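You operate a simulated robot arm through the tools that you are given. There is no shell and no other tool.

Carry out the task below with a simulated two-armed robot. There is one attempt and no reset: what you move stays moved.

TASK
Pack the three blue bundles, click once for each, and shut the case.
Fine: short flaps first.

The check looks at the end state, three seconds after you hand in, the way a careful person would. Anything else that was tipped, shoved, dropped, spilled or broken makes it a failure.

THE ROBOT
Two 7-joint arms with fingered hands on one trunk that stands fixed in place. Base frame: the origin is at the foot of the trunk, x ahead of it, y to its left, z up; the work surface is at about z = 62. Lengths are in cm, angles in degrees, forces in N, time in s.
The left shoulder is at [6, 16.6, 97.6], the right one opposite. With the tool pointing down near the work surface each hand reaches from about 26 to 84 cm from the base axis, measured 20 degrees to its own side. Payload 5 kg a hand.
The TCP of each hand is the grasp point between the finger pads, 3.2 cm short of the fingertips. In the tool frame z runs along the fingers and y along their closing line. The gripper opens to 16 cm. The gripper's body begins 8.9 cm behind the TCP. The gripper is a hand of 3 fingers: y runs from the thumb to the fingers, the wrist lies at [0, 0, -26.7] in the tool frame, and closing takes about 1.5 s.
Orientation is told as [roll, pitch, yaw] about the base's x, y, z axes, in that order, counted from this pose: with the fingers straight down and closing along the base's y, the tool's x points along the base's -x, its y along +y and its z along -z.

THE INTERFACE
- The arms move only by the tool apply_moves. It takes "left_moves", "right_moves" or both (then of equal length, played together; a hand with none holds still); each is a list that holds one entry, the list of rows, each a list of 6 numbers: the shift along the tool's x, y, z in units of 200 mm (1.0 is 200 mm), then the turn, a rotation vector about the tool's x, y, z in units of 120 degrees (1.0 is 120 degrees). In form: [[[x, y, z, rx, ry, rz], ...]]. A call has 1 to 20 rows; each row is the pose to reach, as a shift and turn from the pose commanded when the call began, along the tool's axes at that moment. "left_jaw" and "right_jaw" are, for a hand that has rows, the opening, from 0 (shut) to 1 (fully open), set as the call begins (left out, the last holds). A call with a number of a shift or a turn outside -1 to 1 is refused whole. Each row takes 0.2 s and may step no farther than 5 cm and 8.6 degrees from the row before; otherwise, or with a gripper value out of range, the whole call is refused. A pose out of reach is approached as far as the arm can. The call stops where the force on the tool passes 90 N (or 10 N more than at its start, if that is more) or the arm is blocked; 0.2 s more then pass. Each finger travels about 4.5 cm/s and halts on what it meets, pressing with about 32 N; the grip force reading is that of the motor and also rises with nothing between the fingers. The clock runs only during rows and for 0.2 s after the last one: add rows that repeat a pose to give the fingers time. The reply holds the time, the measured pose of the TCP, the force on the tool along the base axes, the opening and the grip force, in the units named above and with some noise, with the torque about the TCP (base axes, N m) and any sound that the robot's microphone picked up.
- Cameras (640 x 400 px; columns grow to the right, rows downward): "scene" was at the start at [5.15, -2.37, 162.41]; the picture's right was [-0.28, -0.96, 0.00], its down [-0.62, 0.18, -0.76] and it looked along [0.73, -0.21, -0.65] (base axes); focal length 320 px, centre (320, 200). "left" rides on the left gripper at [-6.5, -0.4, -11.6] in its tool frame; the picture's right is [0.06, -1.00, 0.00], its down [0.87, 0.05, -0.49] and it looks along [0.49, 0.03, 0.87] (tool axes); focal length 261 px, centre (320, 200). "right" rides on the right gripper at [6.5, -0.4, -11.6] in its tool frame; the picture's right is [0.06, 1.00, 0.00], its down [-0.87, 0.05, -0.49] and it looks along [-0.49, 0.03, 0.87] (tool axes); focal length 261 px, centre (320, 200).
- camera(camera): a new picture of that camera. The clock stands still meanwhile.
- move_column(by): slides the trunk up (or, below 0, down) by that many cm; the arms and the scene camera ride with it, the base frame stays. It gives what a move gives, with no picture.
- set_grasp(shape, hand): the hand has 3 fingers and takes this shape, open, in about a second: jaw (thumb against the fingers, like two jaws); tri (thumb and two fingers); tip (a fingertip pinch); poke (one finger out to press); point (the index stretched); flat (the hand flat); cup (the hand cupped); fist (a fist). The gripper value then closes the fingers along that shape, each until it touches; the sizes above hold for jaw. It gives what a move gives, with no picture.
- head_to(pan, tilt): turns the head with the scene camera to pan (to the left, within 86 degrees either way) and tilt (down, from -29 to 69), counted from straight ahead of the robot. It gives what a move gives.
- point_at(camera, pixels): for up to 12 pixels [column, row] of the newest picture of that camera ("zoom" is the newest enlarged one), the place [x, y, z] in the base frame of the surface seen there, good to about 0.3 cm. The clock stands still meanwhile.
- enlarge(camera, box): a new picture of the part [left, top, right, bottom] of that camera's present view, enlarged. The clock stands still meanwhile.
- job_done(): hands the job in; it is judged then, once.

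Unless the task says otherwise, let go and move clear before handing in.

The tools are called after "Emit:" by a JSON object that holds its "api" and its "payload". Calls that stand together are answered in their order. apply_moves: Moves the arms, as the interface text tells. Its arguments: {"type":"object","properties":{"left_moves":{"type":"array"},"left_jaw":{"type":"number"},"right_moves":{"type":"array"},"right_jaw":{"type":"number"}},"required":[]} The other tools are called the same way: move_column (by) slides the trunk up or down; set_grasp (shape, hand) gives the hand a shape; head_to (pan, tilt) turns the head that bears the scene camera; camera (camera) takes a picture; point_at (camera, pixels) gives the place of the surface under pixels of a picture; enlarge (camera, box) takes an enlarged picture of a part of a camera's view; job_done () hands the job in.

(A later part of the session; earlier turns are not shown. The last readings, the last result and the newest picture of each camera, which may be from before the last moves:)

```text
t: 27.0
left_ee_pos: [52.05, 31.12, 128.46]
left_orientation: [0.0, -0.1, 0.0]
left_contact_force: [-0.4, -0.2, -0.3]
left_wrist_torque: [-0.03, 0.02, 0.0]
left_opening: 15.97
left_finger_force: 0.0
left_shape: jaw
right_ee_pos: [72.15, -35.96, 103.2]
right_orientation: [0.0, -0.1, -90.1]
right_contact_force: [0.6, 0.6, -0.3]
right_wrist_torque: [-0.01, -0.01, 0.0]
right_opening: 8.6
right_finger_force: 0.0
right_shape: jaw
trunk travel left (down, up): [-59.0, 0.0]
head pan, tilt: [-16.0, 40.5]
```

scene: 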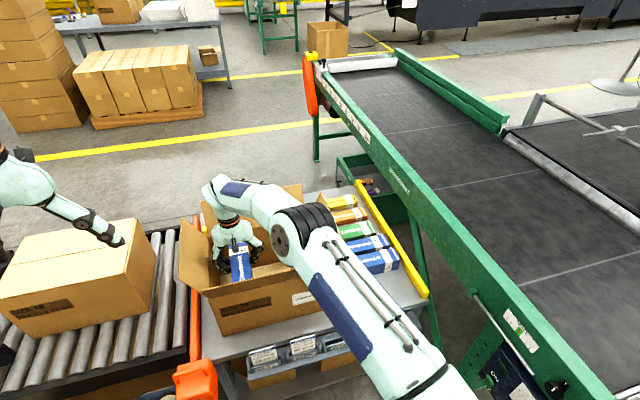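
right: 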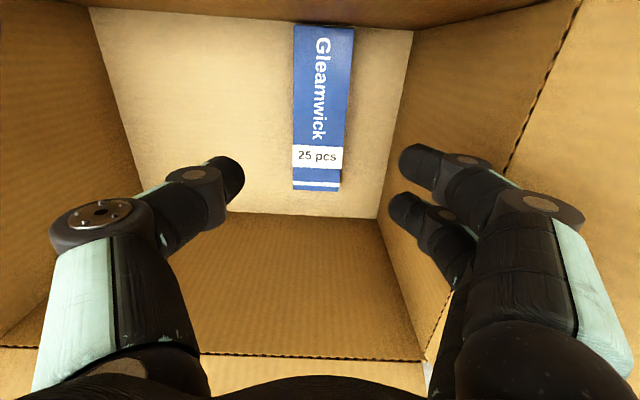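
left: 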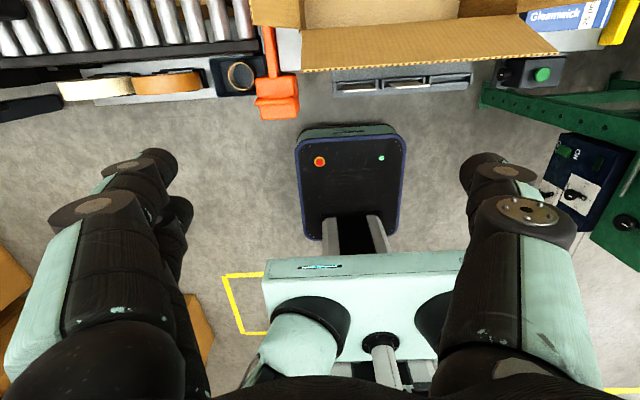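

The hand is at (72.2, −36, 103), yawed −90°. I'll lower the trunk 8 cm to gain reach, move over the 50 pcs bundle and descend partway.

Emit:
{"api": "move_column", "payload": {"by": -8}}

Emit:
{"api": "apply_moves", "payload": {"right_moves": [[[-0.12, 0, 0, 0, 0, 0], [-0.24, 0, 0.1, 0, 0, 0], [-0.355, 0, 0.25, 0, 0, 0], [-0.355, 0, 0.45, 0, 0, 0], [-0.355, 0, 0.65, 0, 0, 0], [-0.355, 0, 0.85, 0, 0, 0], [-0.355, 0, 0.95, 0, 0, 0]]]}}

Emit:
{"api": "camera", "payload": {"camera": "right"}}

```text
t: 28.2
left_ee_pos: [52.05, 31.05, 120.51]
left_orientation: [0.0, -0.1, -0.1]
left_contact_force: [-0.4, 0.5, 0.4]
left_wrist_torque: [0.02, 0.0, 0.01]
left_opening: 15.96
left_finger_force: 0.0
left_shape: jaw
right_ee_pos: [72.1, -36.0, 95.16]
right_orientation: [-0.1, 0.0, -90.0]
right_contact_force: [0.8, 0.2, 0.8]
right_wrist_torque: [0.0, 0.01, -0.01]
right_opening: 8.58
right_finger_force: 0.0
right_shape: jaw
trunk travel left (down, up): [-51.0, 8.0]
head pan, tilt: [-16.0, 40.5]
```

```text
t: 29.8
left_ee_pos: [52.15, 31.02, 120.49]
left_orientation: [0.0, 0.0, 0.0]
left_contact_force: [-0.1, -0.2, 0.3]
left_wrist_torque: [0.0, -0.01, 0.01]
left_opening: 15.99
left_finger_force: 0.0
left_shape: jaw
right_ee_pos: [72.13, -43.31, 76.0]
right_orientation: [0.1, -0.1, -90.0]
right_contact_force: [0.1, -0.4, 0.9]
right_wrist_torque: [0.0, -0.01, 0.0]
right_opening: 8.6
right_finger_force: 0.0
right_shape: jaw
trunk travel left (down, up): [-51.0, 8.0]
head pan, tilt: [-16.0, 40.5]
```

```text
taken
```

right: 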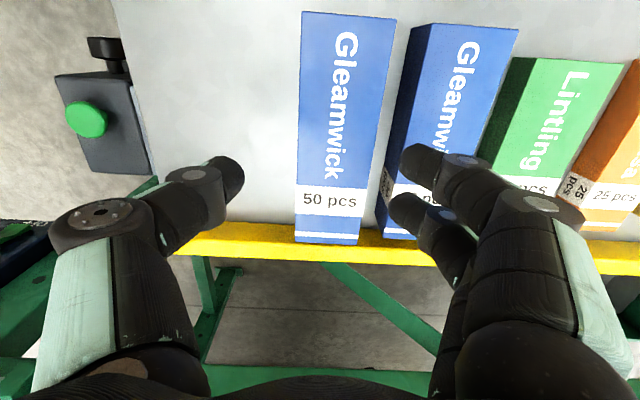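

I want the 50 pcs bundle's exact edges before going down, since its centre looks slightly right of the jaw's midpoint (col ≈ 337 vs 320).

Emit:
{"api": "point_at", "payload": {"camera": "right", "pixels": [[303, 130], [340, 130], [384, 130], [390, 130], [405, 130], [303, 100], [388, 100], [396, 170], [320, 225], [345, 30]]}}

```text
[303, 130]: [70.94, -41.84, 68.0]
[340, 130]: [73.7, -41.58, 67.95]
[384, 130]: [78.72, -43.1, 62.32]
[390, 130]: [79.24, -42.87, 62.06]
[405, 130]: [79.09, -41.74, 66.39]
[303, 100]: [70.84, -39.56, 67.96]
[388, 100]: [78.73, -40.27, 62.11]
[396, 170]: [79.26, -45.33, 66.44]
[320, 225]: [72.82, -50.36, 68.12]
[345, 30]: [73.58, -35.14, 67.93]
```

The numbers suggest the bundle's top spans x ≈ 70.7–76.8, so I'll enlarge to confirm.

Emit:
{"api": "enlarge", "payload": {"camera": "right", "box": [270, 0, 430, 130]}}

Emit:
{"api": "point_at", "payload": {"camera": "zoom", "pixels": [[128, 200], [135, 200], [300, 200], [430, 200], [440, 200], [455, 200], [480, 200], [520, 200], [125, 80], [470, 80], [300, 50]]}}

Emit:
{"api": "enlarge", "payload": {"camera": "scene", "box": [320, 170, 460, 330]}}

```text
3.08 times, centred on (350, 65) of right
```

zoom: 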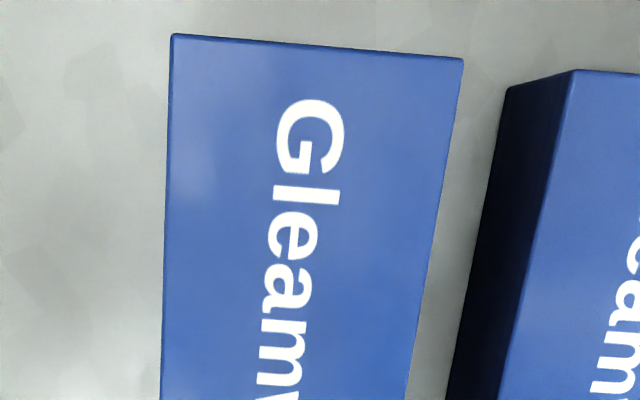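

```text
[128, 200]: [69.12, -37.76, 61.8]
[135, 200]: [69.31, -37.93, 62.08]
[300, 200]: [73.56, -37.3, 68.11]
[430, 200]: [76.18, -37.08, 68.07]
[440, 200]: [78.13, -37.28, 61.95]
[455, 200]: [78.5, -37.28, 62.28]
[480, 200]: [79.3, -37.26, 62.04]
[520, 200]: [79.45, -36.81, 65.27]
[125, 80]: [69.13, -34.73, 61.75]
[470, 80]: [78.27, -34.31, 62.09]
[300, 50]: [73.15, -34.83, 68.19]
```

```text
2.50 times, centred on (390, 250) of scene
```

zoom: 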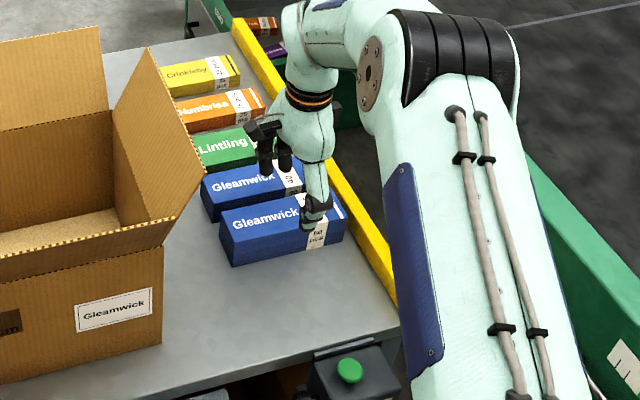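

The bundle now sits at x ≈ 70.7–76.2: the outer knuckle evidently nudged it about a centimetre while I took the first one, and the 40 pcs bundle is still at 79.2. I'll recentre at x 73.4 with a narrower jaw and grip higher (TCP 67.6), so the knuckles stay above the 40 pcs bundle's top.

Emit:
{"api": "apply_moves", "payload": {"right_moves": [[[0.025, 0.04, 0, 0, 0, 0], [0.04, 0.065, 0.05, 0, 0, 0], [0.04, 0.065, 0.15, 0, 0, 0], [0.04, 0.065, 0.22, 0, 0, 0]]], "right_jaw": 0.45}}

Emit:
{"api": "camera", "payload": {"camera": "right"}}

```text
t: 30.8
left_ee_pos: [52.12, 31.21, 120.43]
left_orientation: [0.1, -0.1, -0.1]
left_contact_force: [0.0, 0.1, 0.3]
left_wrist_torque: [-0.02, 0.01, 0.01]
left_opening: 15.99
left_finger_force: 0.1
left_shape: jaw
right_ee_pos: [73.36, -42.18, 71.82]
right_orientation: [0.0, 0.0, -90.0]
right_contact_force: [0.3, 0.2, 0.0]
right_wrist_torque: [-0.03, 0.0, 0.01]
right_opening: 7.26
right_finger_force: 0.0
right_shape: jaw
trunk travel left (down, up): [-51.0, 8.0]
head pan, tilt: [-16.0, 40.5]
```

```text
taken
```

right: 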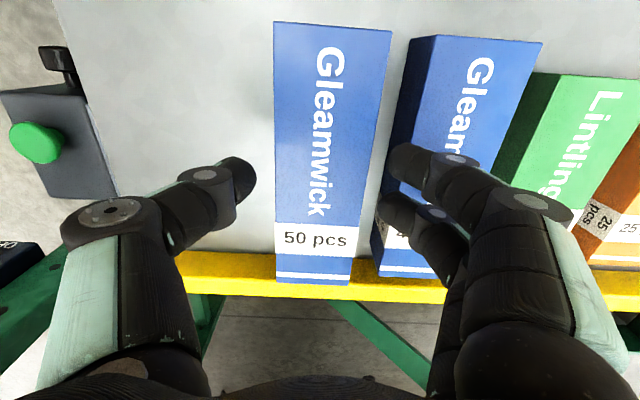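

The bundle (cols 275–372) is centred between thumb (250) and fingers (387). I'll descend 4.2 cm and close.

Emit:
{"api": "apply_moves", "payload": {"right_moves": [[[0, 0, 0.1, 0, 0, 0], [0, 0, 0.17, 0, 0, 0], [0, 0, 0.21, 0, 0, 0]]]}}

Emit:
{"api": "camera", "payload": {"camera": "right"}}

```text
t: 31.6
left_ee_pos: [52.08, 31.16, 120.68]
left_orientation: [0.1, -0.1, -0.1]
left_contact_force: [0.0, -0.6, -0.1]
left_wrist_torque: [0.05, -0.01, -0.01]
left_opening: 15.97
left_finger_force: 0.1
left_shape: jaw
right_ee_pos: [73.34, -42.35, 67.78]
right_orientation: [0.2, -0.1, -90.1]
right_contact_force: [-2.7, -1.4, 11.0]
right_wrist_torque: [-0.07, -0.67, -0.01]
right_opening: 7.19
right_finger_force: 0.0
right_shape: jaw
trunk travel left (down, up): [-51.0, 8.0]
head pan, tilt: [-16.0, 40.5]
```

```text
taken
```

right: 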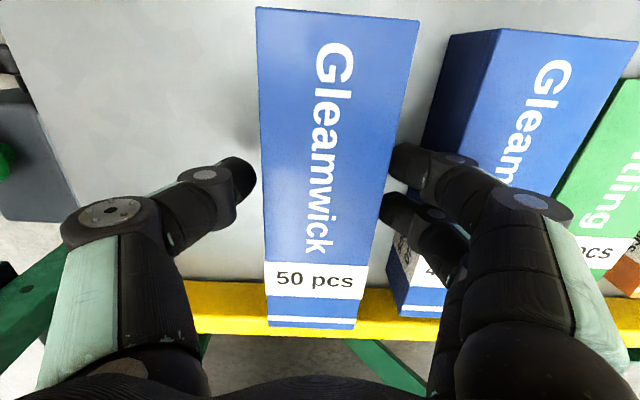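

The 11 N upward force with torque −0.67 N·m means the far finger's knuckle is resting on the 40 pcs bundle's edge. I'll raise 0.5 cm and then close.

Emit:
{"api": "apply_moves", "payload": {"right_moves": [[[0, 0, -0.02, 0, 0, 0], [0, 0, -0.027, 0, 0, 0], [0, 0, -0.027, 0, 0, 0]]]}}

Emit:
{"api": "apply_moves", "payload": {"right_moves": [[[0, 0, 0, 0, 0, 0], [0, 0, 0, 0, 0, 0], [0, 0, 0, 0, 0, 0], [0, 0, 0, 0, 0, 0], [0, 0, 0, 0, 0, 0], [0, 0, 0, 0, 0, 0]]], "right_jaw": 0.2}}

Emit:
{"api": "camera", "payload": {"camera": "right"}}

```text
t: 32.4
left_ee_pos: [52.05, 31.16, 120.6]
left_orientation: [0.1, 0.0, 0.0]
left_contact_force: [1.2, 0.2, -0.6]
left_wrist_torque: [0.02, -0.03, -0.01]
left_opening: 15.97
left_finger_force: 0.1
left_shape: jaw
right_ee_pos: [73.33, -42.31, 67.99]
right_orientation: [0.1, 0.0, -90.0]
right_contact_force: [-0.1, 0.0, 0.4]
right_wrist_torque: [0.02, 0.01, 0.02]
right_opening: 7.23
right_finger_force: 0.0
right_shape: jaw
trunk travel left (down, up): [-51.0, 8.0]
head pan, tilt: [-16.0, 40.5]
```

```text
t: 33.8
left_ee_pos: [52.07, 31.08, 120.56]
left_orientation: [0.1, 0.0, 0.0]
left_contact_force: [1.1, 0.5, 0.0]
left_wrist_torque: [0.01, 0.01, 0.01]
left_opening: 15.99
left_finger_force: 0.0
left_shape: jaw
right_ee_pos: [73.3, -42.34, 68.09]
right_orientation: [0.0, 0.0, -90.0]
right_contact_force: [-0.6, 2.3, 0.1]
right_wrist_torque: [-0.01, -0.02, -0.01]
right_opening: 5.35
right_finger_force: 31.8
right_shape: jaw
trunk travel left (down, up): [-51.0, 8.0]
head pan, tilt: [-16.0, 40.5]
```

```text
taken
```

right: 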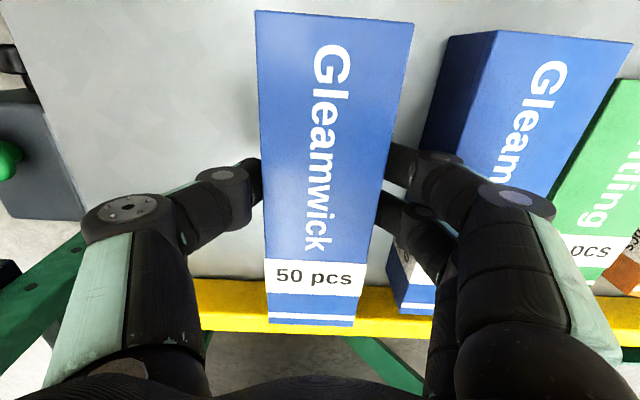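

It's gripped at 32 N, with the TCP 1 cm toward +y from the bundle's centre. I'll lift it straight up.

Emit:
{"api": "apply_moves", "payload": {"right_moves": [[[0, 0, -0.05, 0, 0, 0], [0, 0, -0.2, 0, 0, 0], [0, 0, -0.4, 0, 0, 0], [0, 0, -0.6, 0, 0, 0], [0, 0, -0.8, 0, 0, 0], [0, 0, -1.0, 0, 0, 0]]]}}

Emit:
{"api": "move_column", "payload": {"by": 8}}

Emit:
{"api": "camera", "payload": {"camera": "right"}}

Emit:
{"api": "camera", "payload": {"camera": "scene"}}

```text
t: 35.2
left_ee_pos: [51.96, 31.13, 120.48]
left_orientation: [0.0, 0.0, -0.1]
left_contact_force: [-0.7, -0.4, 0.2]
left_wrist_torque: [-0.04, -0.03, -0.02]
left_opening: 16.0
left_finger_force: 0.1
left_shape: jaw
right_ee_pos: [73.13, -42.18, 88.28]
right_orientation: [0.0, -0.1, -90.1]
right_contact_force: [-0.8, -0.6, -3.7]
right_wrist_torque: [0.01, 0.01, 0.0]
right_opening: 5.32
right_finger_force: 32.4
right_shape: jaw
trunk travel left (down, up): [-51.0, 8.0]
head pan, tilt: [-16.0, 40.5]
```

```text
t: 36.4
left_ee_pos: [52.29, 31.12, 128.59]
left_orientation: [0.1, 0.0, -0.1]
left_contact_force: [0.8, -0.2, 0.7]
left_wrist_torque: [-0.04, 0.01, 0.01]
left_opening: 15.97
left_finger_force: 0.0
left_shape: jaw
right_ee_pos: [73.26, -42.15, 96.16]
right_orientation: [-0.1, -0.1, -90.0]
right_contact_force: [-0.1, -0.1, -3.1]
right_wrist_torque: [0.03, 0.01, -0.03]
right_opening: 5.31
right_finger_force: 32.3
right_shape: jaw
trunk travel left (down, up): [-59.0, 0.0]
head pan, tilt: [-16.0, 40.5]
```

```text
taken
```

right: 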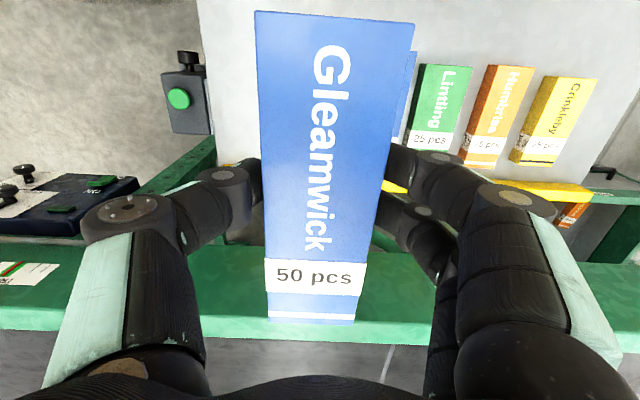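

```text
taken
```

scene: 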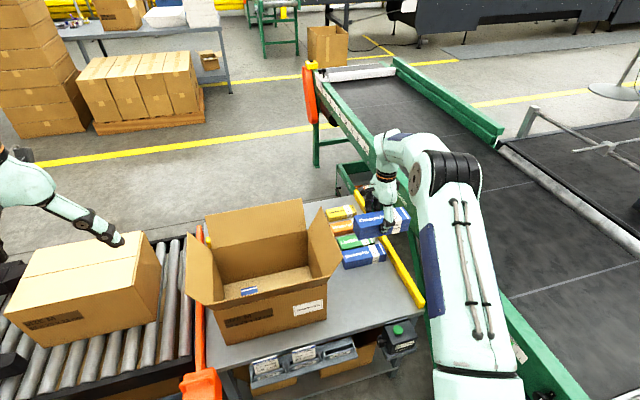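

It lifted cleanly. I'll go up to z 104, turn to yaw 0 and move toward the case.

Emit:
{"api": "apply_moves", "payload": {"right_moves": [[[0, 0, -0.2, 0, 0, 0], [0, 0, -0.4, 0, 0, 0], [0.086, -0.011, -0.4, 0, 0, -0.068], [0.173, -0.022, -0.4, 0, 0, -0.136], [0.259, -0.033, -0.4, 0, 0, -0.205], [0.345, -0.045, -0.4, 0, 0, -0.273], [0.432, -0.056, -0.4, 0, 0, -0.341], [0.518, -0.067, -0.4, 0, 0, -0.409], [0.605, -0.078, -0.4, 0, 0, -0.477], [0.691, -0.089, -0.4, 0, 0, -0.545], [0.777, -0.1, -0.4, 0, 0, -0.614], [0.864, -0.111, -0.4, 0, 0, -0.682], [0.95, -0.122, -0.4, 0, 0, -0.75]]]}}

Emit:
{"api": "apply_moves", "payload": {"right_moves": [[[0, 0.2, 0, 0, 0, 0], [0, 0.4, 0, 0, 0, 0], [0, 0.6, 0, 0, 0, 0], [0, 0.8, 0, 0, 0, 0], [0, 0.985, 0, 0, 0, 0], [0, 0.985, 0.15, 0, 0, 0], [0, 0.985, 0.15, 0, 0, 0]]]}}

Emit:
{"api": "camera", "payload": {"camera": "right"}}

```text
t: 39.2
left_ee_pos: [52.09, 31.12, 128.42]
left_orientation: [0.0, -0.1, 0.0]
left_contact_force: [0.0, -0.6, 0.0]
left_wrist_torque: [-0.05, 0.01, 0.0]
left_opening: 15.97
left_finger_force: 0.1
left_shape: jaw
right_ee_pos: [70.73, -23.26, 104.06]
right_orientation: [-0.1, 0.1, 0.1]
right_contact_force: [0.0, 0.2, -2.6]
right_wrist_torque: [0.01, 0.04, 0.0]
right_opening: 5.34
right_finger_force: 32.1
right_shape: jaw
trunk travel left (down, up): [-59.0, 0.0]
head pan, tilt: [-16.0, 40.5]
```

```text
t: 40.8
left_ee_pos: [51.99, 31.11, 128.54]
left_orientation: [0.0, 0.1, -0.1]
left_contact_force: [-0.8, 0.1, -0.6]
left_wrist_torque: [-0.04, -0.01, -0.01]
left_opening: 15.99
left_finger_force: 0.0
left_shape: jaw
right_ee_pos: [70.83, -3.35, 101.17]
right_orientation: [-0.1, 0.0, -0.1]
right_contact_force: [0.4, 0.3, -3.1]
right_wrist_torque: [-0.02, 0.01, 0.02]
right_opening: 5.32
right_finger_force: 31.7
right_shape: jaw
trunk travel left (down, up): [-59.0, 0.0]
head pan, tilt: [-16.0, 40.5]
```

```text
taken
```

right: 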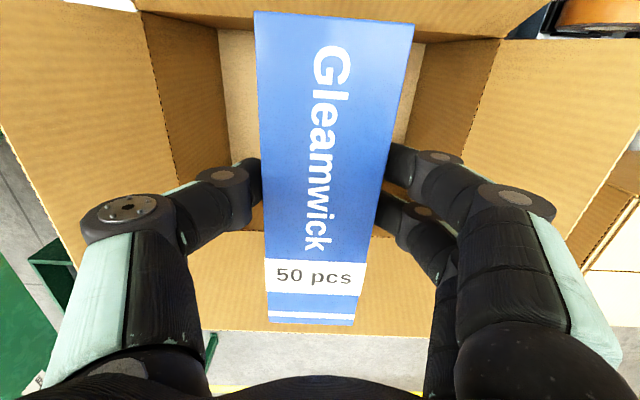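

The bundle is centred over the case at y ≈ −3.35. Lowering.

Emit:
{"api": "apply_moves", "payload": {"right_moves": [[[0, 0, 0.2, 0, 0, 0], [0, 0, 0.4, 0, 0, 0], [0, 0, 0.6, 0, 0, 0], [0, 0, 0.8, 0, 0, 0], [0, 0, 1.0, 0, 0, 0]]]}}

Emit:
{"api": "apply_moves", "payload": {"right_moves": [[[0, 0, 0.2, 0, 0, 0], [0, 0, 0.4, 0, 0, 0], [0, 0, 0.5, 0, 0, 0]]]}}

Emit:
{"api": "camera", "payload": {"camera": "right"}}

```text
t: 42.0
left_ee_pos: [52.21, 31.06, 128.53]
left_orientation: [0.0, -0.1, -0.1]
left_contact_force: [0.2, -0.4, 0.0]
left_wrist_torque: [0.02, 0.02, 0.01]
left_opening: 16.01
left_finger_force: 0.0
left_shape: jaw
right_ee_pos: [71.19, -3.37, 81.35]
right_orientation: [0.0, -0.1, -0.1]
right_contact_force: [0.4, 0.9, -3.5]
right_wrist_torque: [0.03, 0.07, -0.03]
right_opening: 5.32
right_finger_force: 31.9
right_shape: jaw
trunk travel left (down, up): [-59.0, 0.0]
head pan, tilt: [-16.0, 40.5]
```

```text
t: 42.8
left_ee_pos: [52.09, 31.1, 128.52]
left_orientation: [0.0, 0.1, 0.0]
left_contact_force: [0.2, 0.8, -0.1]
left_wrist_torque: [0.04, 0.03, 0.01]
left_opening: 16.0
left_finger_force: 0.1
left_shape: jaw
right_ee_pos: [71.05, -3.39, 71.23]
right_orientation: [0.0, 0.0, 0.0]
right_contact_force: [-0.1, 0.0, -3.5]
right_wrist_torque: [-0.01, 0.06, 0.0]
right_opening: 5.31
right_finger_force: 32.1
right_shape: jaw
trunk travel left (down, up): [-59.0, 0.0]
head pan, tilt: [-16.0, 40.5]
```

```text
taken
```

right: 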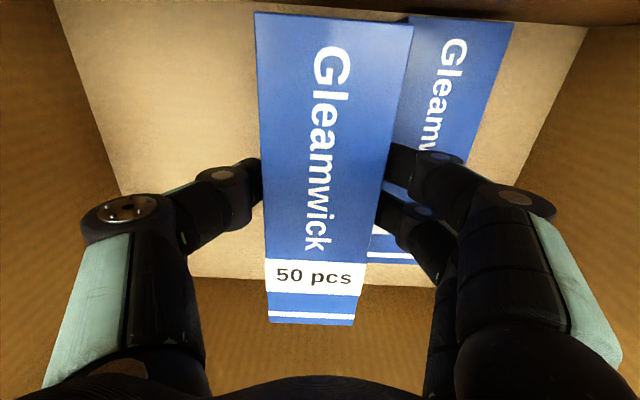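

The 25 pcs bundle is just right of the hand with clearance. I'll lower the final 2.7 cm gently.

Emit:
{"api": "apply_moves", "payload": {"right_moves": [[[0, 0, 0.06, 0, 0, 0], [0, 0, 0.1, 0, 0, 0], [0, 0, 0.12, 0, 0, 0], [0, 0, 0.132, 0, 0, 0], [0, 0, 0.132, 0, 0, 0]]]}}

Emit:
{"api": "camera", "payload": {"camera": "right"}}

```text
t: 44.0
left_ee_pos: [52.1, 31.04, 128.5]
left_orientation: [0.0, 0.1, -0.1]
left_contact_force: [0.8, 0.6, -0.1]
left_wrist_torque: [0.0, 0.01, -0.01]
left_opening: 15.98
left_finger_force: 0.0
left_shape: jaw
right_ee_pos: [70.87, -3.47, 68.54]
right_orientation: [0.0, -0.1, -0.2]
right_contact_force: [-0.7, -0.2, 3.5]
right_wrist_torque: [-0.01, 0.01, -0.04]
right_opening: 5.34
right_finger_force: 32.4
right_shape: jaw
trunk travel left (down, up): [-59.0, 0.0]
head pan, tilt: [-16.0, 40.5]
```

```text
taken
```

right: 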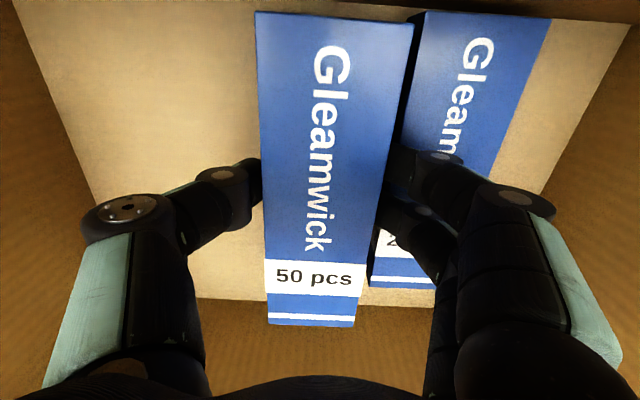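

It's on the floor (+3.5 N). I'll open slightly and lift out.

Emit:
{"api": "apply_moves", "payload": {"right_moves": [[[0, 0, 0, 0, 0, 0], [0, 0, 0, 0, 0, 0], [0, 0, 0, 0, 0, 0], [0, 0, 0, 0, 0, 0], [0, 0, -0.05, 0, 0, 0], [0, 0, -0.2, 0, 0, 0], [0, 0, -0.4, 0, 0, 0], [0, 0, -0.6, 0, 0, 0], [0, 0, -0.8, 0, 0, 0], [0, 0, -1.0, 0, 0, 0]]], "right_jaw": 0.41}}

Emit:
{"api": "camera", "payload": {"camera": "right"}}

Emit:
{"api": "point_at", "payload": {"camera": "right", "pixels": [[290, 100], [310, 100], [350, 100], [300, 60], [300, 150], [150, 100], [140, 40], [420, 100]]}}

```text
t: 46.2
left_ee_pos: [52.07, 31.12, 128.55]
left_orientation: [0.0, -0.1, 0.0]
left_contact_force: [0.0, 0.3, 0.0]
left_wrist_torque: [-0.05, -0.05, -0.02]
left_opening: 15.97
left_finger_force: 0.2
left_shape: jaw
right_ee_pos: [70.64, -3.44, 88.4]
right_orientation: [-0.1, 0.1, 0.0]
right_contact_force: [-0.8, 0.1, -0.1]
right_wrist_torque: [-0.01, -0.06, 0.02]
right_opening: 6.48
right_finger_force: 0.0
right_shape: jaw
trunk travel left (down, up): [-59.0, 0.0]
head pan, tilt: [-16.0, 40.5]
```

```text
taken
```

right: 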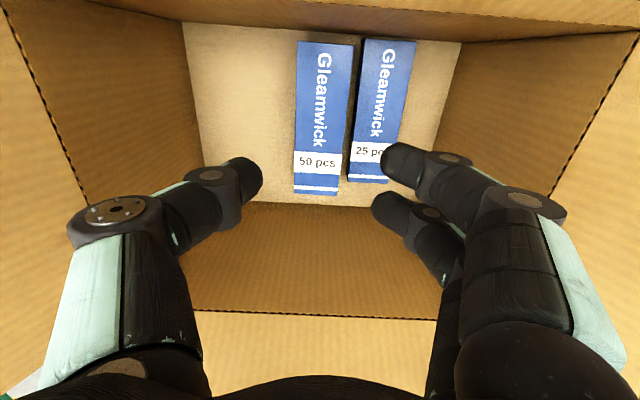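

```text
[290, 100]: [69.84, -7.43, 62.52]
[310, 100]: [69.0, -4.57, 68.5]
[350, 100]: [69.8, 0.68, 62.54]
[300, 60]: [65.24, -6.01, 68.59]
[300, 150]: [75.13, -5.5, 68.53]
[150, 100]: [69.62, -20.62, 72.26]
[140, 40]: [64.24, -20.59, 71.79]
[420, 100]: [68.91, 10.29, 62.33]
```

Both bundles lie flat, side by side (50 pcs at y ≈ −6.2…−0.8, top z 68.5). The 40 pcs bundle at x ≈ 82 is beyond vertical reach. I'll grip it tilted, bring it nearer on the table and regrip it. First, the hand goes up and back over.

Emit:
{"api": "apply_moves", "payload": {"right_moves": [[[0, 0, -0.2, 0, 0, 0], [0, 0, -0.4, 0, 0, 0], [0, 0, -0.6, 0, 0, 0], [0, 0, -0.755, 0, 0, 0], [0, -0.2, -0.755, 0, 0, 0], [0, -0.4, -0.755, 0, 0, 0], [0, -0.6, -0.755, 0, 0, 0], [0, -0.8, -0.755, 0, 0, 0], [0, -1.0, -0.755, 0, 0, 0]]]}}

Emit:
{"api": "apply_moves", "payload": {"right_moves": [[[-0.02, -0.08, 0, 0, 0, 0.068], [-0.04, -0.16, 0, 0, 0, 0.136], [-0.06, -0.24, 0, 0, 0, 0.205], [-0.08, -0.32, 0, 0, 0, 0.273], [-0.1, -0.4, 0, 0, 0, 0.341], [-0.12, -0.48, 0, 0, 0, 0.409], [-0.14, -0.56, 0, 0, 0, 0.477], [-0.16, -0.64, 0, 0, 0, 0.545], [-0.18, -0.72, 0, 0, 0, 0.614], [-0.2, -0.8, 0, 0, 0, 0.682], [-0.2, -0.88, 0, 0, 0, 0.75]]]}}

Emit:
{"api": "move_column", "payload": {"by": -10}}

Emit:
{"api": "camera", "payload": {"camera": "right"}}

```text
t: 48.2
left_ee_pos: [52.11, 30.93, 128.44]
left_orientation: [0.1, 0.0, 0.0]
left_contact_force: [-0.8, -0.2, -0.6]
left_wrist_torque: [0.03, -0.02, 0.0]
left_opening: 16.01
left_finger_force: 0.0
left_shape: jaw
right_ee_pos: [70.65, -23.63, 103.79]
right_orientation: [0.2, 0.0, 0.0]
right_contact_force: [-0.1, 0.8, 0.9]
right_wrist_torque: [0.03, 0.01, -0.01]
right_opening: 6.52
right_finger_force: 0.0
right_shape: jaw
trunk travel left (down, up): [-59.0, 0.0]
head pan, tilt: [-16.0, 40.5]
```

```text
t: 50.6
left_ee_pos: [52.04, 31.09, 128.43]
left_orientation: [-0.1, -0.1, -0.1]
left_contact_force: [0.0, -0.7, -0.2]
left_wrist_torque: [0.01, -0.03, -0.04]
left_opening: 15.99
left_finger_force: 0.1
left_shape: jaw
right_ee_pos: [74.88, -41.2, 103.47]
right_orientation: [0.0, 0.0, -90.2]
right_contact_force: [-1.3, 0.3, -0.6]
right_wrist_torque: [0.02, 0.04, -0.03]
right_opening: 6.53
right_finger_force: 0.0
right_shape: jaw
trunk travel left (down, up): [-59.0, 0.0]
head pan, tilt: [-16.0, 40.5]
```

```text
t: 51.9
left_ee_pos: [52.02, 31.14, 118.51]
left_orientation: [0.0, -0.1, -0.1]
left_contact_force: [0.1, -0.2, -0.2]
left_wrist_torque: [0.01, 0.03, 0.01]
left_opening: 15.96
left_finger_force: 0.1
left_shape: jaw
right_ee_pos: [74.94, -41.11, 93.6]
right_orientation: [-0.1, 0.0, -90.0]
right_contact_force: [0.1, -0.6, 0.3]
right_wrist_torque: [0.01, -0.02, 0.01]
right_opening: 6.55
right_finger_force: 0.1
right_shape: jaw
trunk travel left (down, up): [-49.0, 10.0]
head pan, tilt: [-16.0, 40.5]
```

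```text
taken
```

right: 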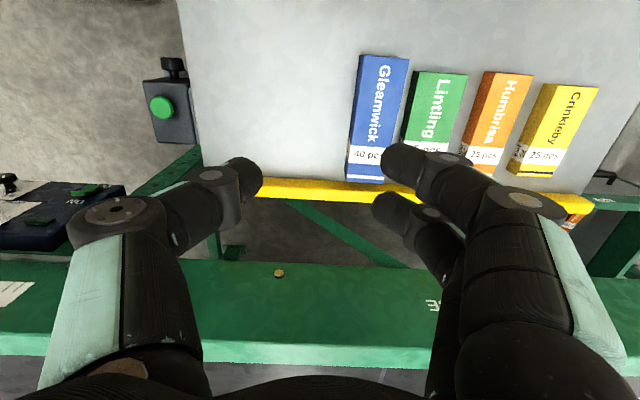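

The hand is at (74.9, −41.1, 93.6). I'll measure the 40 pcs bundle again, and tilt the tool 15° so the fingertips point outward.

Emit:
{"api": "point_at", "payload": {"camera": "right", "pixels": [[358, 100], [366, 100], [380, 100], [399, 100], [406, 100], [412, 100], [440, 100], [380, 58], [385, 120]]}}

Emit:
{"api": "apply_moves", "payload": {"right_moves": [[[0, 0.08, 0.1, -0.06, 0, 0], [0, 0.16, 0.25, -0.125, 0, 0], [0, 0.22, 0.45, -0.125, 0, 0], [0, 0.25, 0.6, -0.125, 0, 0]]], "right_jaw": 0.47}}

Emit:
{"api": "camera", "payload": {"camera": "right"}}

```text
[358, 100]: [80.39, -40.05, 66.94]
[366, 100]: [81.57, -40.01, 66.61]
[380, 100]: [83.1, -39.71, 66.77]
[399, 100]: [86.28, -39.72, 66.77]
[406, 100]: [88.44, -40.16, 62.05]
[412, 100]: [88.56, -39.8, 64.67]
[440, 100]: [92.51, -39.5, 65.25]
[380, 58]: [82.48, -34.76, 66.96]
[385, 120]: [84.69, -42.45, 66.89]
```

```text
t: 52.9
left_ee_pos: [51.98, 31.2, 118.5]
left_orientation: [0.0, 0.1, 0.0]
left_contact_force: [-0.1, 0.8, 0.5]
left_wrist_torque: [0.03, 0.02, 0.01]
left_opening: 16.0
left_finger_force: 0.0
left_shape: jaw
right_ee_pos: [80.08, -41.22, 81.33]
right_orientation: [15.0, 0.0, -90.2]
right_contact_force: [0.8, 0.2, 1.0]
right_wrist_torque: [0.03, 0.03, 0.0]
right_opening: 7.47
right_finger_force: 0.1
right_shape: jaw
trunk travel left (down, up): [-49.0, 10.0]
head pan, tilt: [-16.0, 40.5]
```

```text
taken
```

right: 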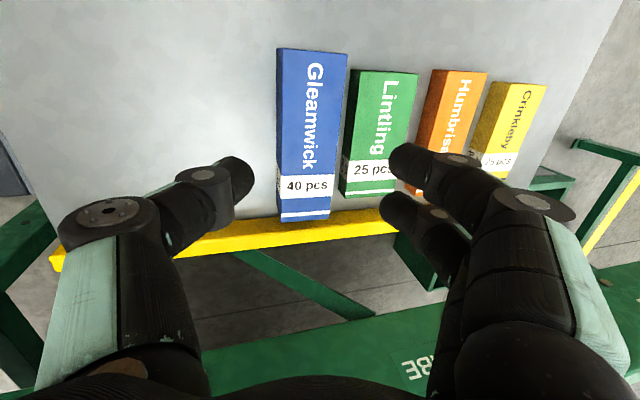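

The readings show the 40 pcs bundle now at x ≈ 80.5–86.2 (shifted about a centimetre toward the Lintling, whose front is still at 88.5). I'll remeasure from this tilted view.

Emit:
{"api": "enlarge", "payload": {"camera": "right", "box": [250, 30, 430, 230]}}

Emit:
{"api": "point_at", "payload": {"camera": "right", "pixels": [[276, 100], [282, 100], [286, 100], [300, 100], [335, 100], [338, 130], [345, 100], [352, 130], [358, 120], [300, 140], [300, 56], [310, 215]]}}

```text
2.00 times, centred on (340, 130) of right
```

zoom: 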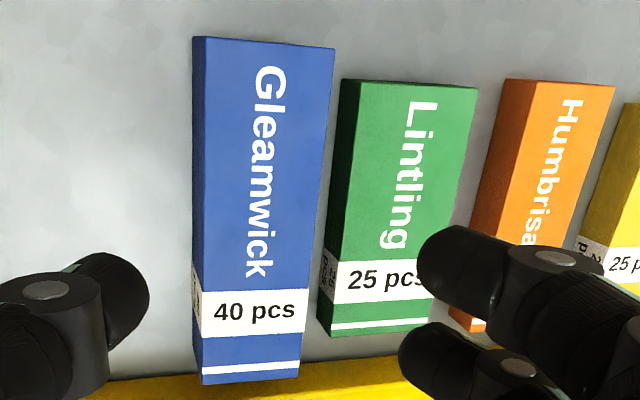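

```text
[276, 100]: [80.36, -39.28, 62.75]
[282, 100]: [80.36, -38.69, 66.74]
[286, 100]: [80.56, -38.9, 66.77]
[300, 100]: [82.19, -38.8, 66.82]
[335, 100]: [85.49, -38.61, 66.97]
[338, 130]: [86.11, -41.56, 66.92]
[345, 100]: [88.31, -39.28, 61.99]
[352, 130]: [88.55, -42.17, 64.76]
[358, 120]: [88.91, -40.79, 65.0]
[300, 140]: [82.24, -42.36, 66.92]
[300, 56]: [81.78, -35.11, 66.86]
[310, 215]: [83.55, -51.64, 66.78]
```

The bundle spans x 80.4–86.0, and the Lintling's front is at 88.4 with its top at z 65. I'll approach to z ≈ 71.5 at x 82.5 and see whether that is reachable.

Emit:
{"api": "apply_moves", "payload": {"right_moves": [[[0, 0.05, 0.1, 0, 0, 0], [0, 0.03, 0.25, 0, 0, 0], [0, 0.01, 0.4, 0, 0, 0], [0, -0.011, 0.504, 0, 0, 0]]], "right_jaw": 0.455}}

Emit:
{"api": "camera", "payload": {"camera": "right"}}

```text
t: 53.9
left_ee_pos: [51.95, 31.16, 118.43]
left_orientation: [0.0, -0.1, 0.0]
left_contact_force: [-0.2, 0.7, -0.4]
left_wrist_torque: [0.0, 0.02, -0.04]
left_opening: 15.98
left_finger_force: 0.0
left_shape: jaw
right_ee_pos: [82.45, -40.97, 71.64]
right_orientation: [15.0, 0.0, -90.0]
right_contact_force: [0.3, 0.5, 0.3]
right_wrist_torque: [0.02, 0.02, -0.01]
right_opening: 7.36
right_finger_force: 0.1
right_shape: jaw
trunk travel left (down, up): [-49.0, 10.0]
head pan, tilt: [-16.0, 40.5]
```

```text
taken
```

right: 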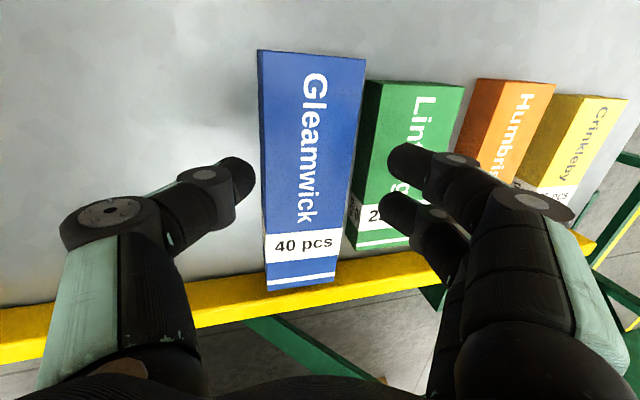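

That was reachable, and the bundle is between thumb (250) and fingers (390). I'll descend vertically about 4 cm and check contact.

Emit:
{"api": "apply_moves", "payload": {"right_moves": [[[0, -0.02, 0.08, 0, 0, 0], [0, -0.038, 0.15, 0, 0, 0], [0, -0.05, 0.197, 0, 0, 0]]]}}

Emit:
{"api": "camera", "payload": {"camera": "right"}}

```text
t: 54.7
left_ee_pos: [52.03, 31.06, 118.46]
left_orientation: [0.0, 0.0, -0.2]
left_contact_force: [0.7, -0.9, 0.1]
left_wrist_torque: [-0.03, 0.01, -0.02]
left_opening: 16.02
left_finger_force: 0.1
left_shape: jaw
right_ee_pos: [82.38, -41.04, 67.5]
right_orientation: [15.0, 0.1, -90.2]
right_contact_force: [0.5, -0.3, -0.2]
right_wrist_torque: [0.03, 0.03, -0.01]
right_opening: 7.35
right_finger_force: 0.0
right_shape: jaw
trunk travel left (down, up): [-49.0, 10.0]
head pan, tilt: [-16.0, 40.5]
```

```text
taken
```

right: 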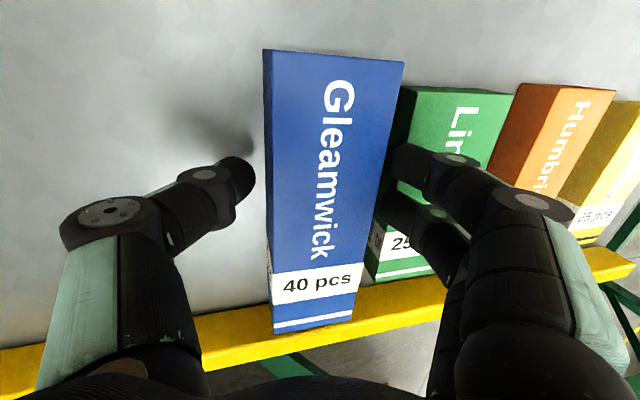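

No contact. Closing now.

Emit:
{"api": "apply_moves", "payload": {"right_moves": [[[0, 0, 0, 0, 0, 0], [0, 0, 0, 0, 0, 0], [0, 0, 0, 0, 0, 0], [0, 0, 0, 0, 0, 0], [0, 0, 0, 0, 0, 0], [0, 0, 0, 0, 0, 0]]], "right_jaw": 0.2}}

Emit:
{"api": "camera", "payload": {"camera": "right"}}

```text
t: 56.1
left_ee_pos: [52.02, 31.01, 118.4]
left_orientation: [0.0, 0.1, 0.1]
left_contact_force: [0.0, 0.5, 0.4]
left_wrist_torque: [-0.02, 0.0, 0.01]
left_opening: 16.0
left_finger_force: 0.0
left_shape: jaw
right_ee_pos: [82.34, -41.0, 67.47]
right_orientation: [14.9, 0.0, -90.0]
right_contact_force: [0.4, 1.8, 1.2]
right_wrist_torque: [0.0, 0.08, -0.01]
right_opening: 5.55
right_finger_force: 31.8
right_shape: jaw
trunk travel left (down, up): [-49.0, 10.0]
head pan, tilt: [-16.0, 40.5]
```

```text
taken
```

right: 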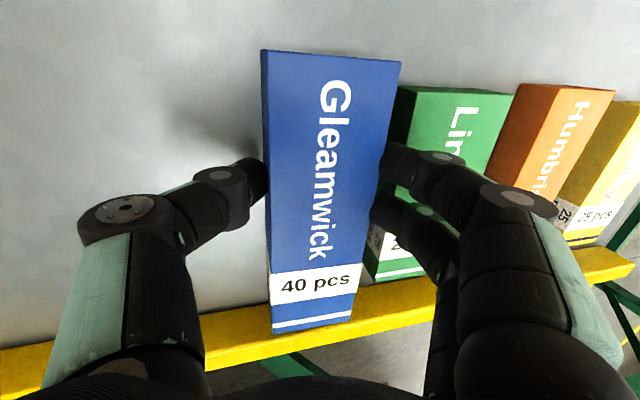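

Gripped at 32 N. I'll lift about 3 cm and look at how the bundle hangs before bringing it nearer.

Emit:
{"api": "apply_moves", "payload": {"right_moves": [[[0, 0.013, -0.048, 0, 0, 0], [0, 0.026, -0.097, 0, 0, 0], [0, 0.039, -0.145, 0, 0, 0]]]}}

Emit:
{"api": "camera", "payload": {"camera": "right"}}

Emit:
{"api": "enlarge", "payload": {"camera": "scene", "box": [320, 170, 460, 330]}}

```text
t: 56.9
left_ee_pos: [52.05, 30.92, 118.47]
left_orientation: [0.0, 0.1, 0.0]
left_contact_force: [0.4, 0.3, 0.0]
left_wrist_torque: [0.03, 0.0, 0.02]
left_opening: 15.99
left_finger_force: 0.1
left_shape: jaw
right_ee_pos: [82.27, -41.15, 70.54]
right_orientation: [15.1, 0.0, -90.0]
right_contact_force: [-0.7, 0.0, -1.9]
right_wrist_torque: [0.06, -0.03, 0.02]
right_opening: 5.57
right_finger_force: 31.4
right_shape: jaw
trunk travel left (down, up): [-49.0, 10.0]
head pan, tilt: [-16.0, 40.5]
```

```text
taken
```

right: 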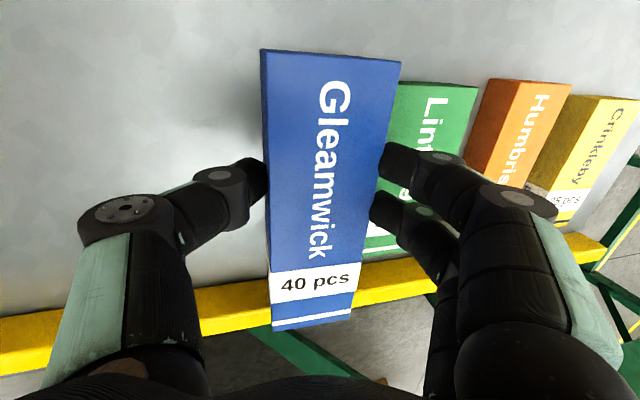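

```text
2.50 times, centred on (390, 250) of scene
```

zoom: 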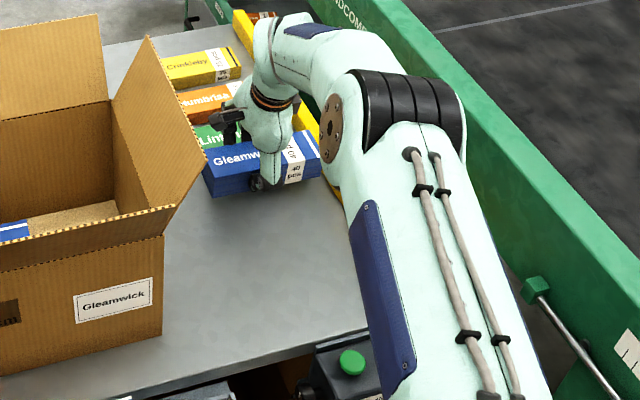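

It's held steady and still flat. I'll move it 11 cm nearer and set it down on the free table area.

Emit:
{"api": "apply_moves", "payload": {"right_moves": [[[0, -0.1, -0.027, 0, 0, 0], [0, -0.25, -0.067, 0, 0, 0], [0, -0.4, -0.107, 0, 0, 0], [0, -0.531, -0.1425, 0, 0, 0], [0, -0.55, -0.07, 0, 0, 0], [0, -0.563, -0.022, 0, 0, 0], [0, -0.569, -0.002, 0, 0, 0], [0, -0.569, -0.002, 0, 0, 0]]]}}

Emit:
{"api": "camera", "payload": {"camera": "right"}}

```text
t: 58.7
left_ee_pos: [52.02, 31.1, 118.44]
left_orientation: [0.0, 0.0, 0.1]
left_contact_force: [-0.3, 0.7, -0.2]
left_wrist_torque: [0.0, 0.01, -0.02]
left_opening: 15.99
left_finger_force: 0.0
left_shape: jaw
right_ee_pos: [71.17, -41.22, 67.74]
right_orientation: [15.1, 0.0, -90.1]
right_contact_force: [-0.3, 0.4, -1.2]
right_wrist_torque: [0.05, 0.02, 0.02]
right_opening: 5.56
right_finger_force: 32.0
right_shape: jaw
trunk travel left (down, up): [-49.0, 10.0]
head pan, tilt: [-16.0, 40.5]
```

```text
taken
```

right: 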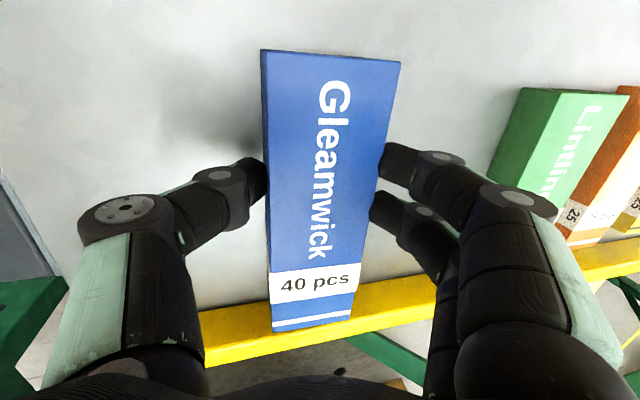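

It's 0.25 cm above the table. I'll lower that bit, release and rise clear.

Emit:
{"api": "apply_moves", "payload": {"right_moves": [[[0, -0.003, 0.012, 0, 0, 0], [0, -0.003, 0.013, 0, 0, 0]]]}}

Emit:
{"api": "apply_moves", "payload": {"right_moves": [[[0, 0, 0, 0, 0, 0], [0, 0, 0, 0, 0, 0], [0, 0, 0, 0, 0, 0], [0, 0, 0, 0, 0, 0], [0, 0.013, -0.05, 0, 0, 0], [0, 0.05, -0.2, 0, 0, 0], [0, 0.09, -0.34, 0, 0, 0], [0, 0.09, -0.34, 0.06, 0, 0], [0, 0.09, -0.34, 0.125, 0, 0], [0, 0.09, -0.34, 0.125, 0, 0]]], "right_jaw": 0.5}}

Emit:
{"api": "camera", "payload": {"camera": "right"}}

```text
t: 59.3
left_ee_pos: [51.97, 31.13, 118.63]
left_orientation: [0.0, 0.0, -0.2]
left_contact_force: [0.0, 0.0, -0.1]
left_wrist_torque: [-0.02, -0.04, 0.0]
left_opening: 15.98
left_finger_force: 0.0
left_shape: jaw
right_ee_pos: [71.26, -41.14, 67.55]
right_orientation: [15.1, 0.0, -90.1]
right_contact_force: [-0.4, -1.5, 4.2]
right_wrist_torque: [-0.05, 0.26, 0.06]
right_opening: 5.55
right_finger_force: 32.3
right_shape: jaw
trunk travel left (down, up): [-49.0, 10.0]
head pan, tilt: [-16.0, 40.5]
```

```text
t: 61.5
left_ee_pos: [52.12, 31.13, 118.56]
left_orientation: [0.0, 0.0, -0.1]
left_contact_force: [0.7, 0.1, -0.7]
left_wrist_torque: [-0.01, -0.03, 0.02]
left_opening: 15.98
left_finger_force: 0.0
left_shape: jaw
right_ee_pos: [71.29, -41.13, 74.51]
right_orientation: [0.0, -0.1, -90.0]
right_contact_force: [1.0, 0.0, -0.2]
right_wrist_torque: [0.01, 0.0, 0.02]
right_opening: 7.96
right_finger_force: 0.1
right_shape: jaw
trunk travel left (down, up): [-49.0, 10.0]
head pan, tilt: [-16.0, 40.5]
```

```text
taken
```

right: 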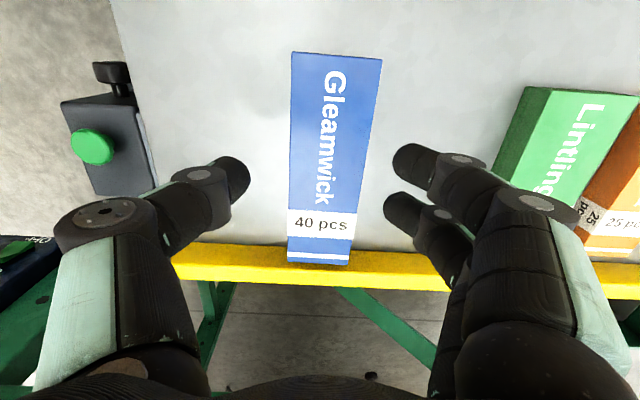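

Emit:
{"api": "point_at", "payload": {"camera": "right", "pixels": [[292, 120], [296, 120], [330, 120], [366, 120], [371, 120], [340, 56], [320, 255], [385, 120], [285, 120]]}}

```text
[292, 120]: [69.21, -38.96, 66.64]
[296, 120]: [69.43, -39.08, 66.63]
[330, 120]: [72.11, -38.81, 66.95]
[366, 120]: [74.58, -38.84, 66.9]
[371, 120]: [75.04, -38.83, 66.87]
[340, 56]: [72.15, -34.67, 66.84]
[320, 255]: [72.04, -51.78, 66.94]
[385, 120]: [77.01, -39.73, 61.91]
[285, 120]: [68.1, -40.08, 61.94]
```

The bundle is flat at x 69.2–75.0 (centre 72.1, y −43.2). I'll regrip it vertically.

Emit:
{"api": "apply_moves", "payload": {"right_moves": [[[-0.05, 0.04, 0.05, 0, 0, 0], [-0.05, 0.04, 0.2, 0, 0, 0], [-0.05, 0.04, 0.34, 0, 0, 0], [-0.05, 0.04, 0.41, 0, 0, 0], [-0.05, 0.04, 0.41, 0, 0, 0]]]}}

Emit:
{"api": "apply_moves", "payload": {"right_moves": [[[0, 0, 0, 0, 0, 0], [0, 0, 0, 0, 0, 0], [0, 0, 0, 0, 0, 0], [0, 0, 0, 0, 0, 0], [0, 0, 0, 0, 0, 0], [0, 0, 0, 0, 0, 0], [0, 0, 0, 0, 0, 0]]], "right_jaw": 0.2}}

Emit:
{"api": "camera", "payload": {"camera": "right"}}

```text
t: 62.7
left_ee_pos: [52.16, 31.12, 118.43]
left_orientation: [-0.1, 0.0, 0.1]
left_contact_force: [-0.5, -0.3, 0.2]
left_wrist_torque: [0.0, 0.01, -0.04]
left_opening: 15.99
left_finger_force: 0.0
left_shape: jaw
right_ee_pos: [72.18, -42.11, 66.3]
right_orientation: [-0.1, 0.0, -90.1]
right_contact_force: [-0.6, 0.0, -0.4]
right_wrist_torque: [0.0, -0.01, -0.01]
right_opening: 7.96
right_finger_force: 0.0
right_shape: jaw
trunk travel left (down, up): [-49.0, 10.0]
head pan, tilt: [-16.0, 40.5]
```

```text
t: 64.3
left_ee_pos: [52.13, 31.12, 118.63]
left_orientation: [0.0, 0.1, -0.1]
left_contact_force: [0.9, 0.7, -1.1]
left_wrist_torque: [-0.01, -0.02, 0.02]
left_opening: 15.99
left_finger_force: 0.0
left_shape: jaw
right_ee_pos: [71.99, -42.04, 66.17]
right_orientation: [0.0, 0.1, -90.0]
right_contact_force: [0.6, 0.1, 0.0]
right_wrist_torque: [0.0, -0.01, -0.03]
right_opening: 5.34
right_finger_force: 32.3
right_shape: jaw
trunk travel left (down, up): [-49.0, 10.0]
head pan, tilt: [-16.0, 40.5]
```

```text
taken
```

right: 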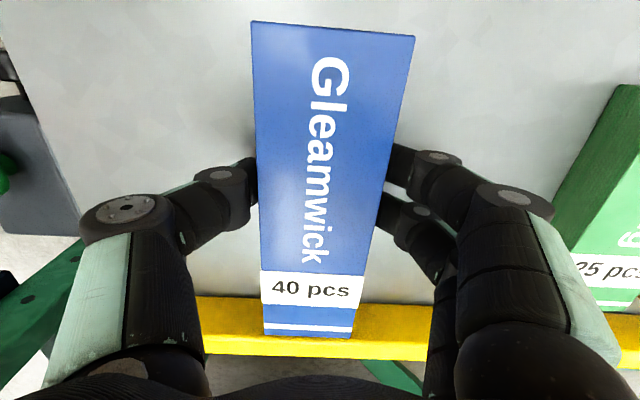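

Gripped. I'll lift, raise the trunk, turn to yaw 0 and carry it over the case's right part.

Emit:
{"api": "apply_moves", "payload": {"right_moves": [[[0, 0, -0.05, 0, 0, 0], [0, 0, -0.2, 0, 0, 0], [0, 0, -0.4, 0, 0, 0], [0, 0, -0.6, 0, 0, 0], [0, 0, -0.8, 0, 0, 0], [0, 0, -1.0, 0, 0, 0]]]}}

Emit:
{"api": "move_column", "payload": {"by": 10}}

Emit:
{"api": "apply_moves", "payload": {"right_moves": [[[0, 0, -0.2, 0, 0, 0], [0, 0, -0.4, 0, 0, 0], [0.086, -0.005, -0.4, 0, 0, -0.068], [0.173, -0.01, -0.4, 0, 0, -0.136], [0.259, -0.015, -0.4, 0, 0, -0.205], [0.345, -0.02, -0.4, 0, 0, -0.273], [0.432, -0.025, -0.4, 0, 0, -0.341], [0.518, -0.03, -0.4, 0, 0, -0.409], [0.605, -0.035, -0.4, 0, 0, -0.477], [0.691, -0.04, -0.4, 0, 0, -0.545], [0.777, -0.045, -0.4, 0, 0, -0.614], [0.864, -0.05, -0.4, 0, 0, -0.682], [0.95, -0.055, -0.4, 0, 0, -0.75]]]}}

Emit:
{"api": "apply_moves", "payload": {"right_moves": [[[0, 0.2, 0, 0, 0, 0], [0, 0.4, 0, 0, 0, 0], [0, 0.53, 0, 0, 0, 0], [0, 0.53, 0.15, 0, 0, 0], [0, 0.53, 0.3, 0, 0, 0]]]}}

Emit:
{"api": "camera", "payload": {"camera": "right"}}

Emit:
{"api": "camera", "payload": {"camera": "scene"}}

```text
t: 65.7
left_ee_pos: [52.04, 31.11, 118.44]
left_orientation: [0.0, 0.0, 0.1]
left_contact_force: [-0.3, 0.7, 0.8]
left_wrist_torque: [0.0, -0.02, 0.01]
left_opening: 16.01
left_finger_force: 0.1
left_shape: jaw
right_ee_pos: [71.99, -42.1, 86.34]
right_orientation: [-0.1, 0.0, -90.1]
right_contact_force: [-0.5, -0.2, -3.9]
right_wrist_torque: [0.05, -0.04, 0.03]
right_opening: 5.3
right_finger_force: 32.0
right_shape: jaw
trunk travel left (down, up): [-49.0, 10.0]
head pan, tilt: [-16.0, 40.5]
```

```text
t: 67.0
left_ee_pos: [52.16, 31.09, 128.59]
left_orientation: [0.0, 0.0, 0.1]
left_contact_force: [-0.4, -0.1, -0.2]
left_wrist_torque: [-0.04, 0.01, 0.0]
left_opening: 15.97
left_finger_force: 0.0
left_shape: jaw
right_ee_pos: [72.08, -42.09, 96.39]
right_orientation: [0.0, -0.1, -90.1]
right_contact_force: [0.2, -0.3, -2.0]
right_wrist_torque: [0.04, 0.0, 0.04]
right_opening: 5.32
right_finger_force: 32.3
right_shape: jaw
trunk travel left (down, up): [-59.0, 0.0]
head pan, tilt: [-16.0, 40.5]
```

```text
t: 69.8
left_ee_pos: [52.14, 31.14, 128.5]
left_orientation: [0.0, 0.0, 0.0]
left_contact_force: [0.1, -1.3, -0.4]
left_wrist_torque: [0.0, -0.01, 0.03]
left_opening: 15.97
left_finger_force: 0.0
left_shape: jaw
right_ee_pos: [70.97, -23.05, 104.37]
right_orientation: [-0.1, 0.0, 0.2]
right_contact_force: [0.2, -0.4, -2.1]
right_wrist_torque: [0.02, 0.04, 0.02]
right_opening: 5.31
right_finger_force: 31.9
right_shape: jaw
trunk travel left (down, up): [-59.0, 0.0]
head pan, tilt: [-16.0, 40.5]
```

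```text
t: 71.0
left_ee_pos: [52.13, 31.15, 128.52]
left_orientation: [0.1, 0.0, -0.1]
left_contact_force: [0.1, -0.3, -0.4]
left_wrist_torque: [-0.01, 0.0, 0.02]
left_opening: 15.95
left_finger_force: 0.1
left_shape: jaw
right_ee_pos: [70.83, -12.44, 98.22]
right_orientation: [0.0, 0.1, -0.1]
right_contact_force: [0.1, 0.5, -2.7]
right_wrist_torque: [0.0, 0.08, -0.03]
right_opening: 5.33
right_finger_force: 31.8
right_shape: jaw
trunk travel left (down, up): [-59.0, 0.0]
head pan, tilt: [-16.0, 40.5]
```

```text
taken
```

right: 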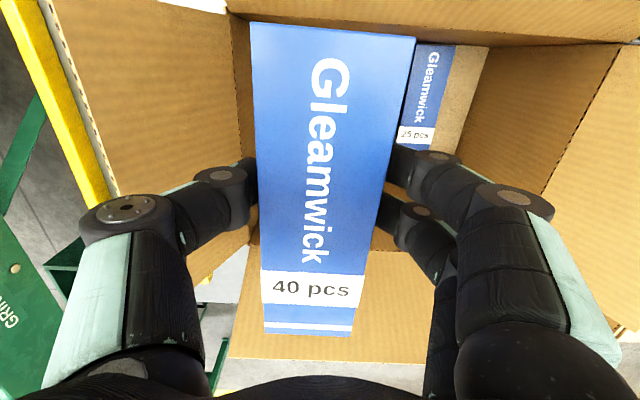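

```text
taken
```

scene: 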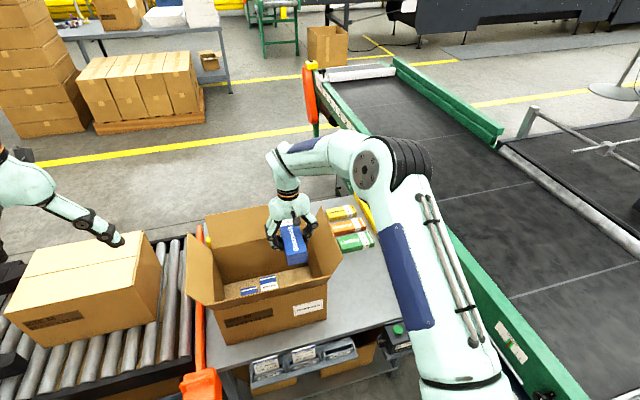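

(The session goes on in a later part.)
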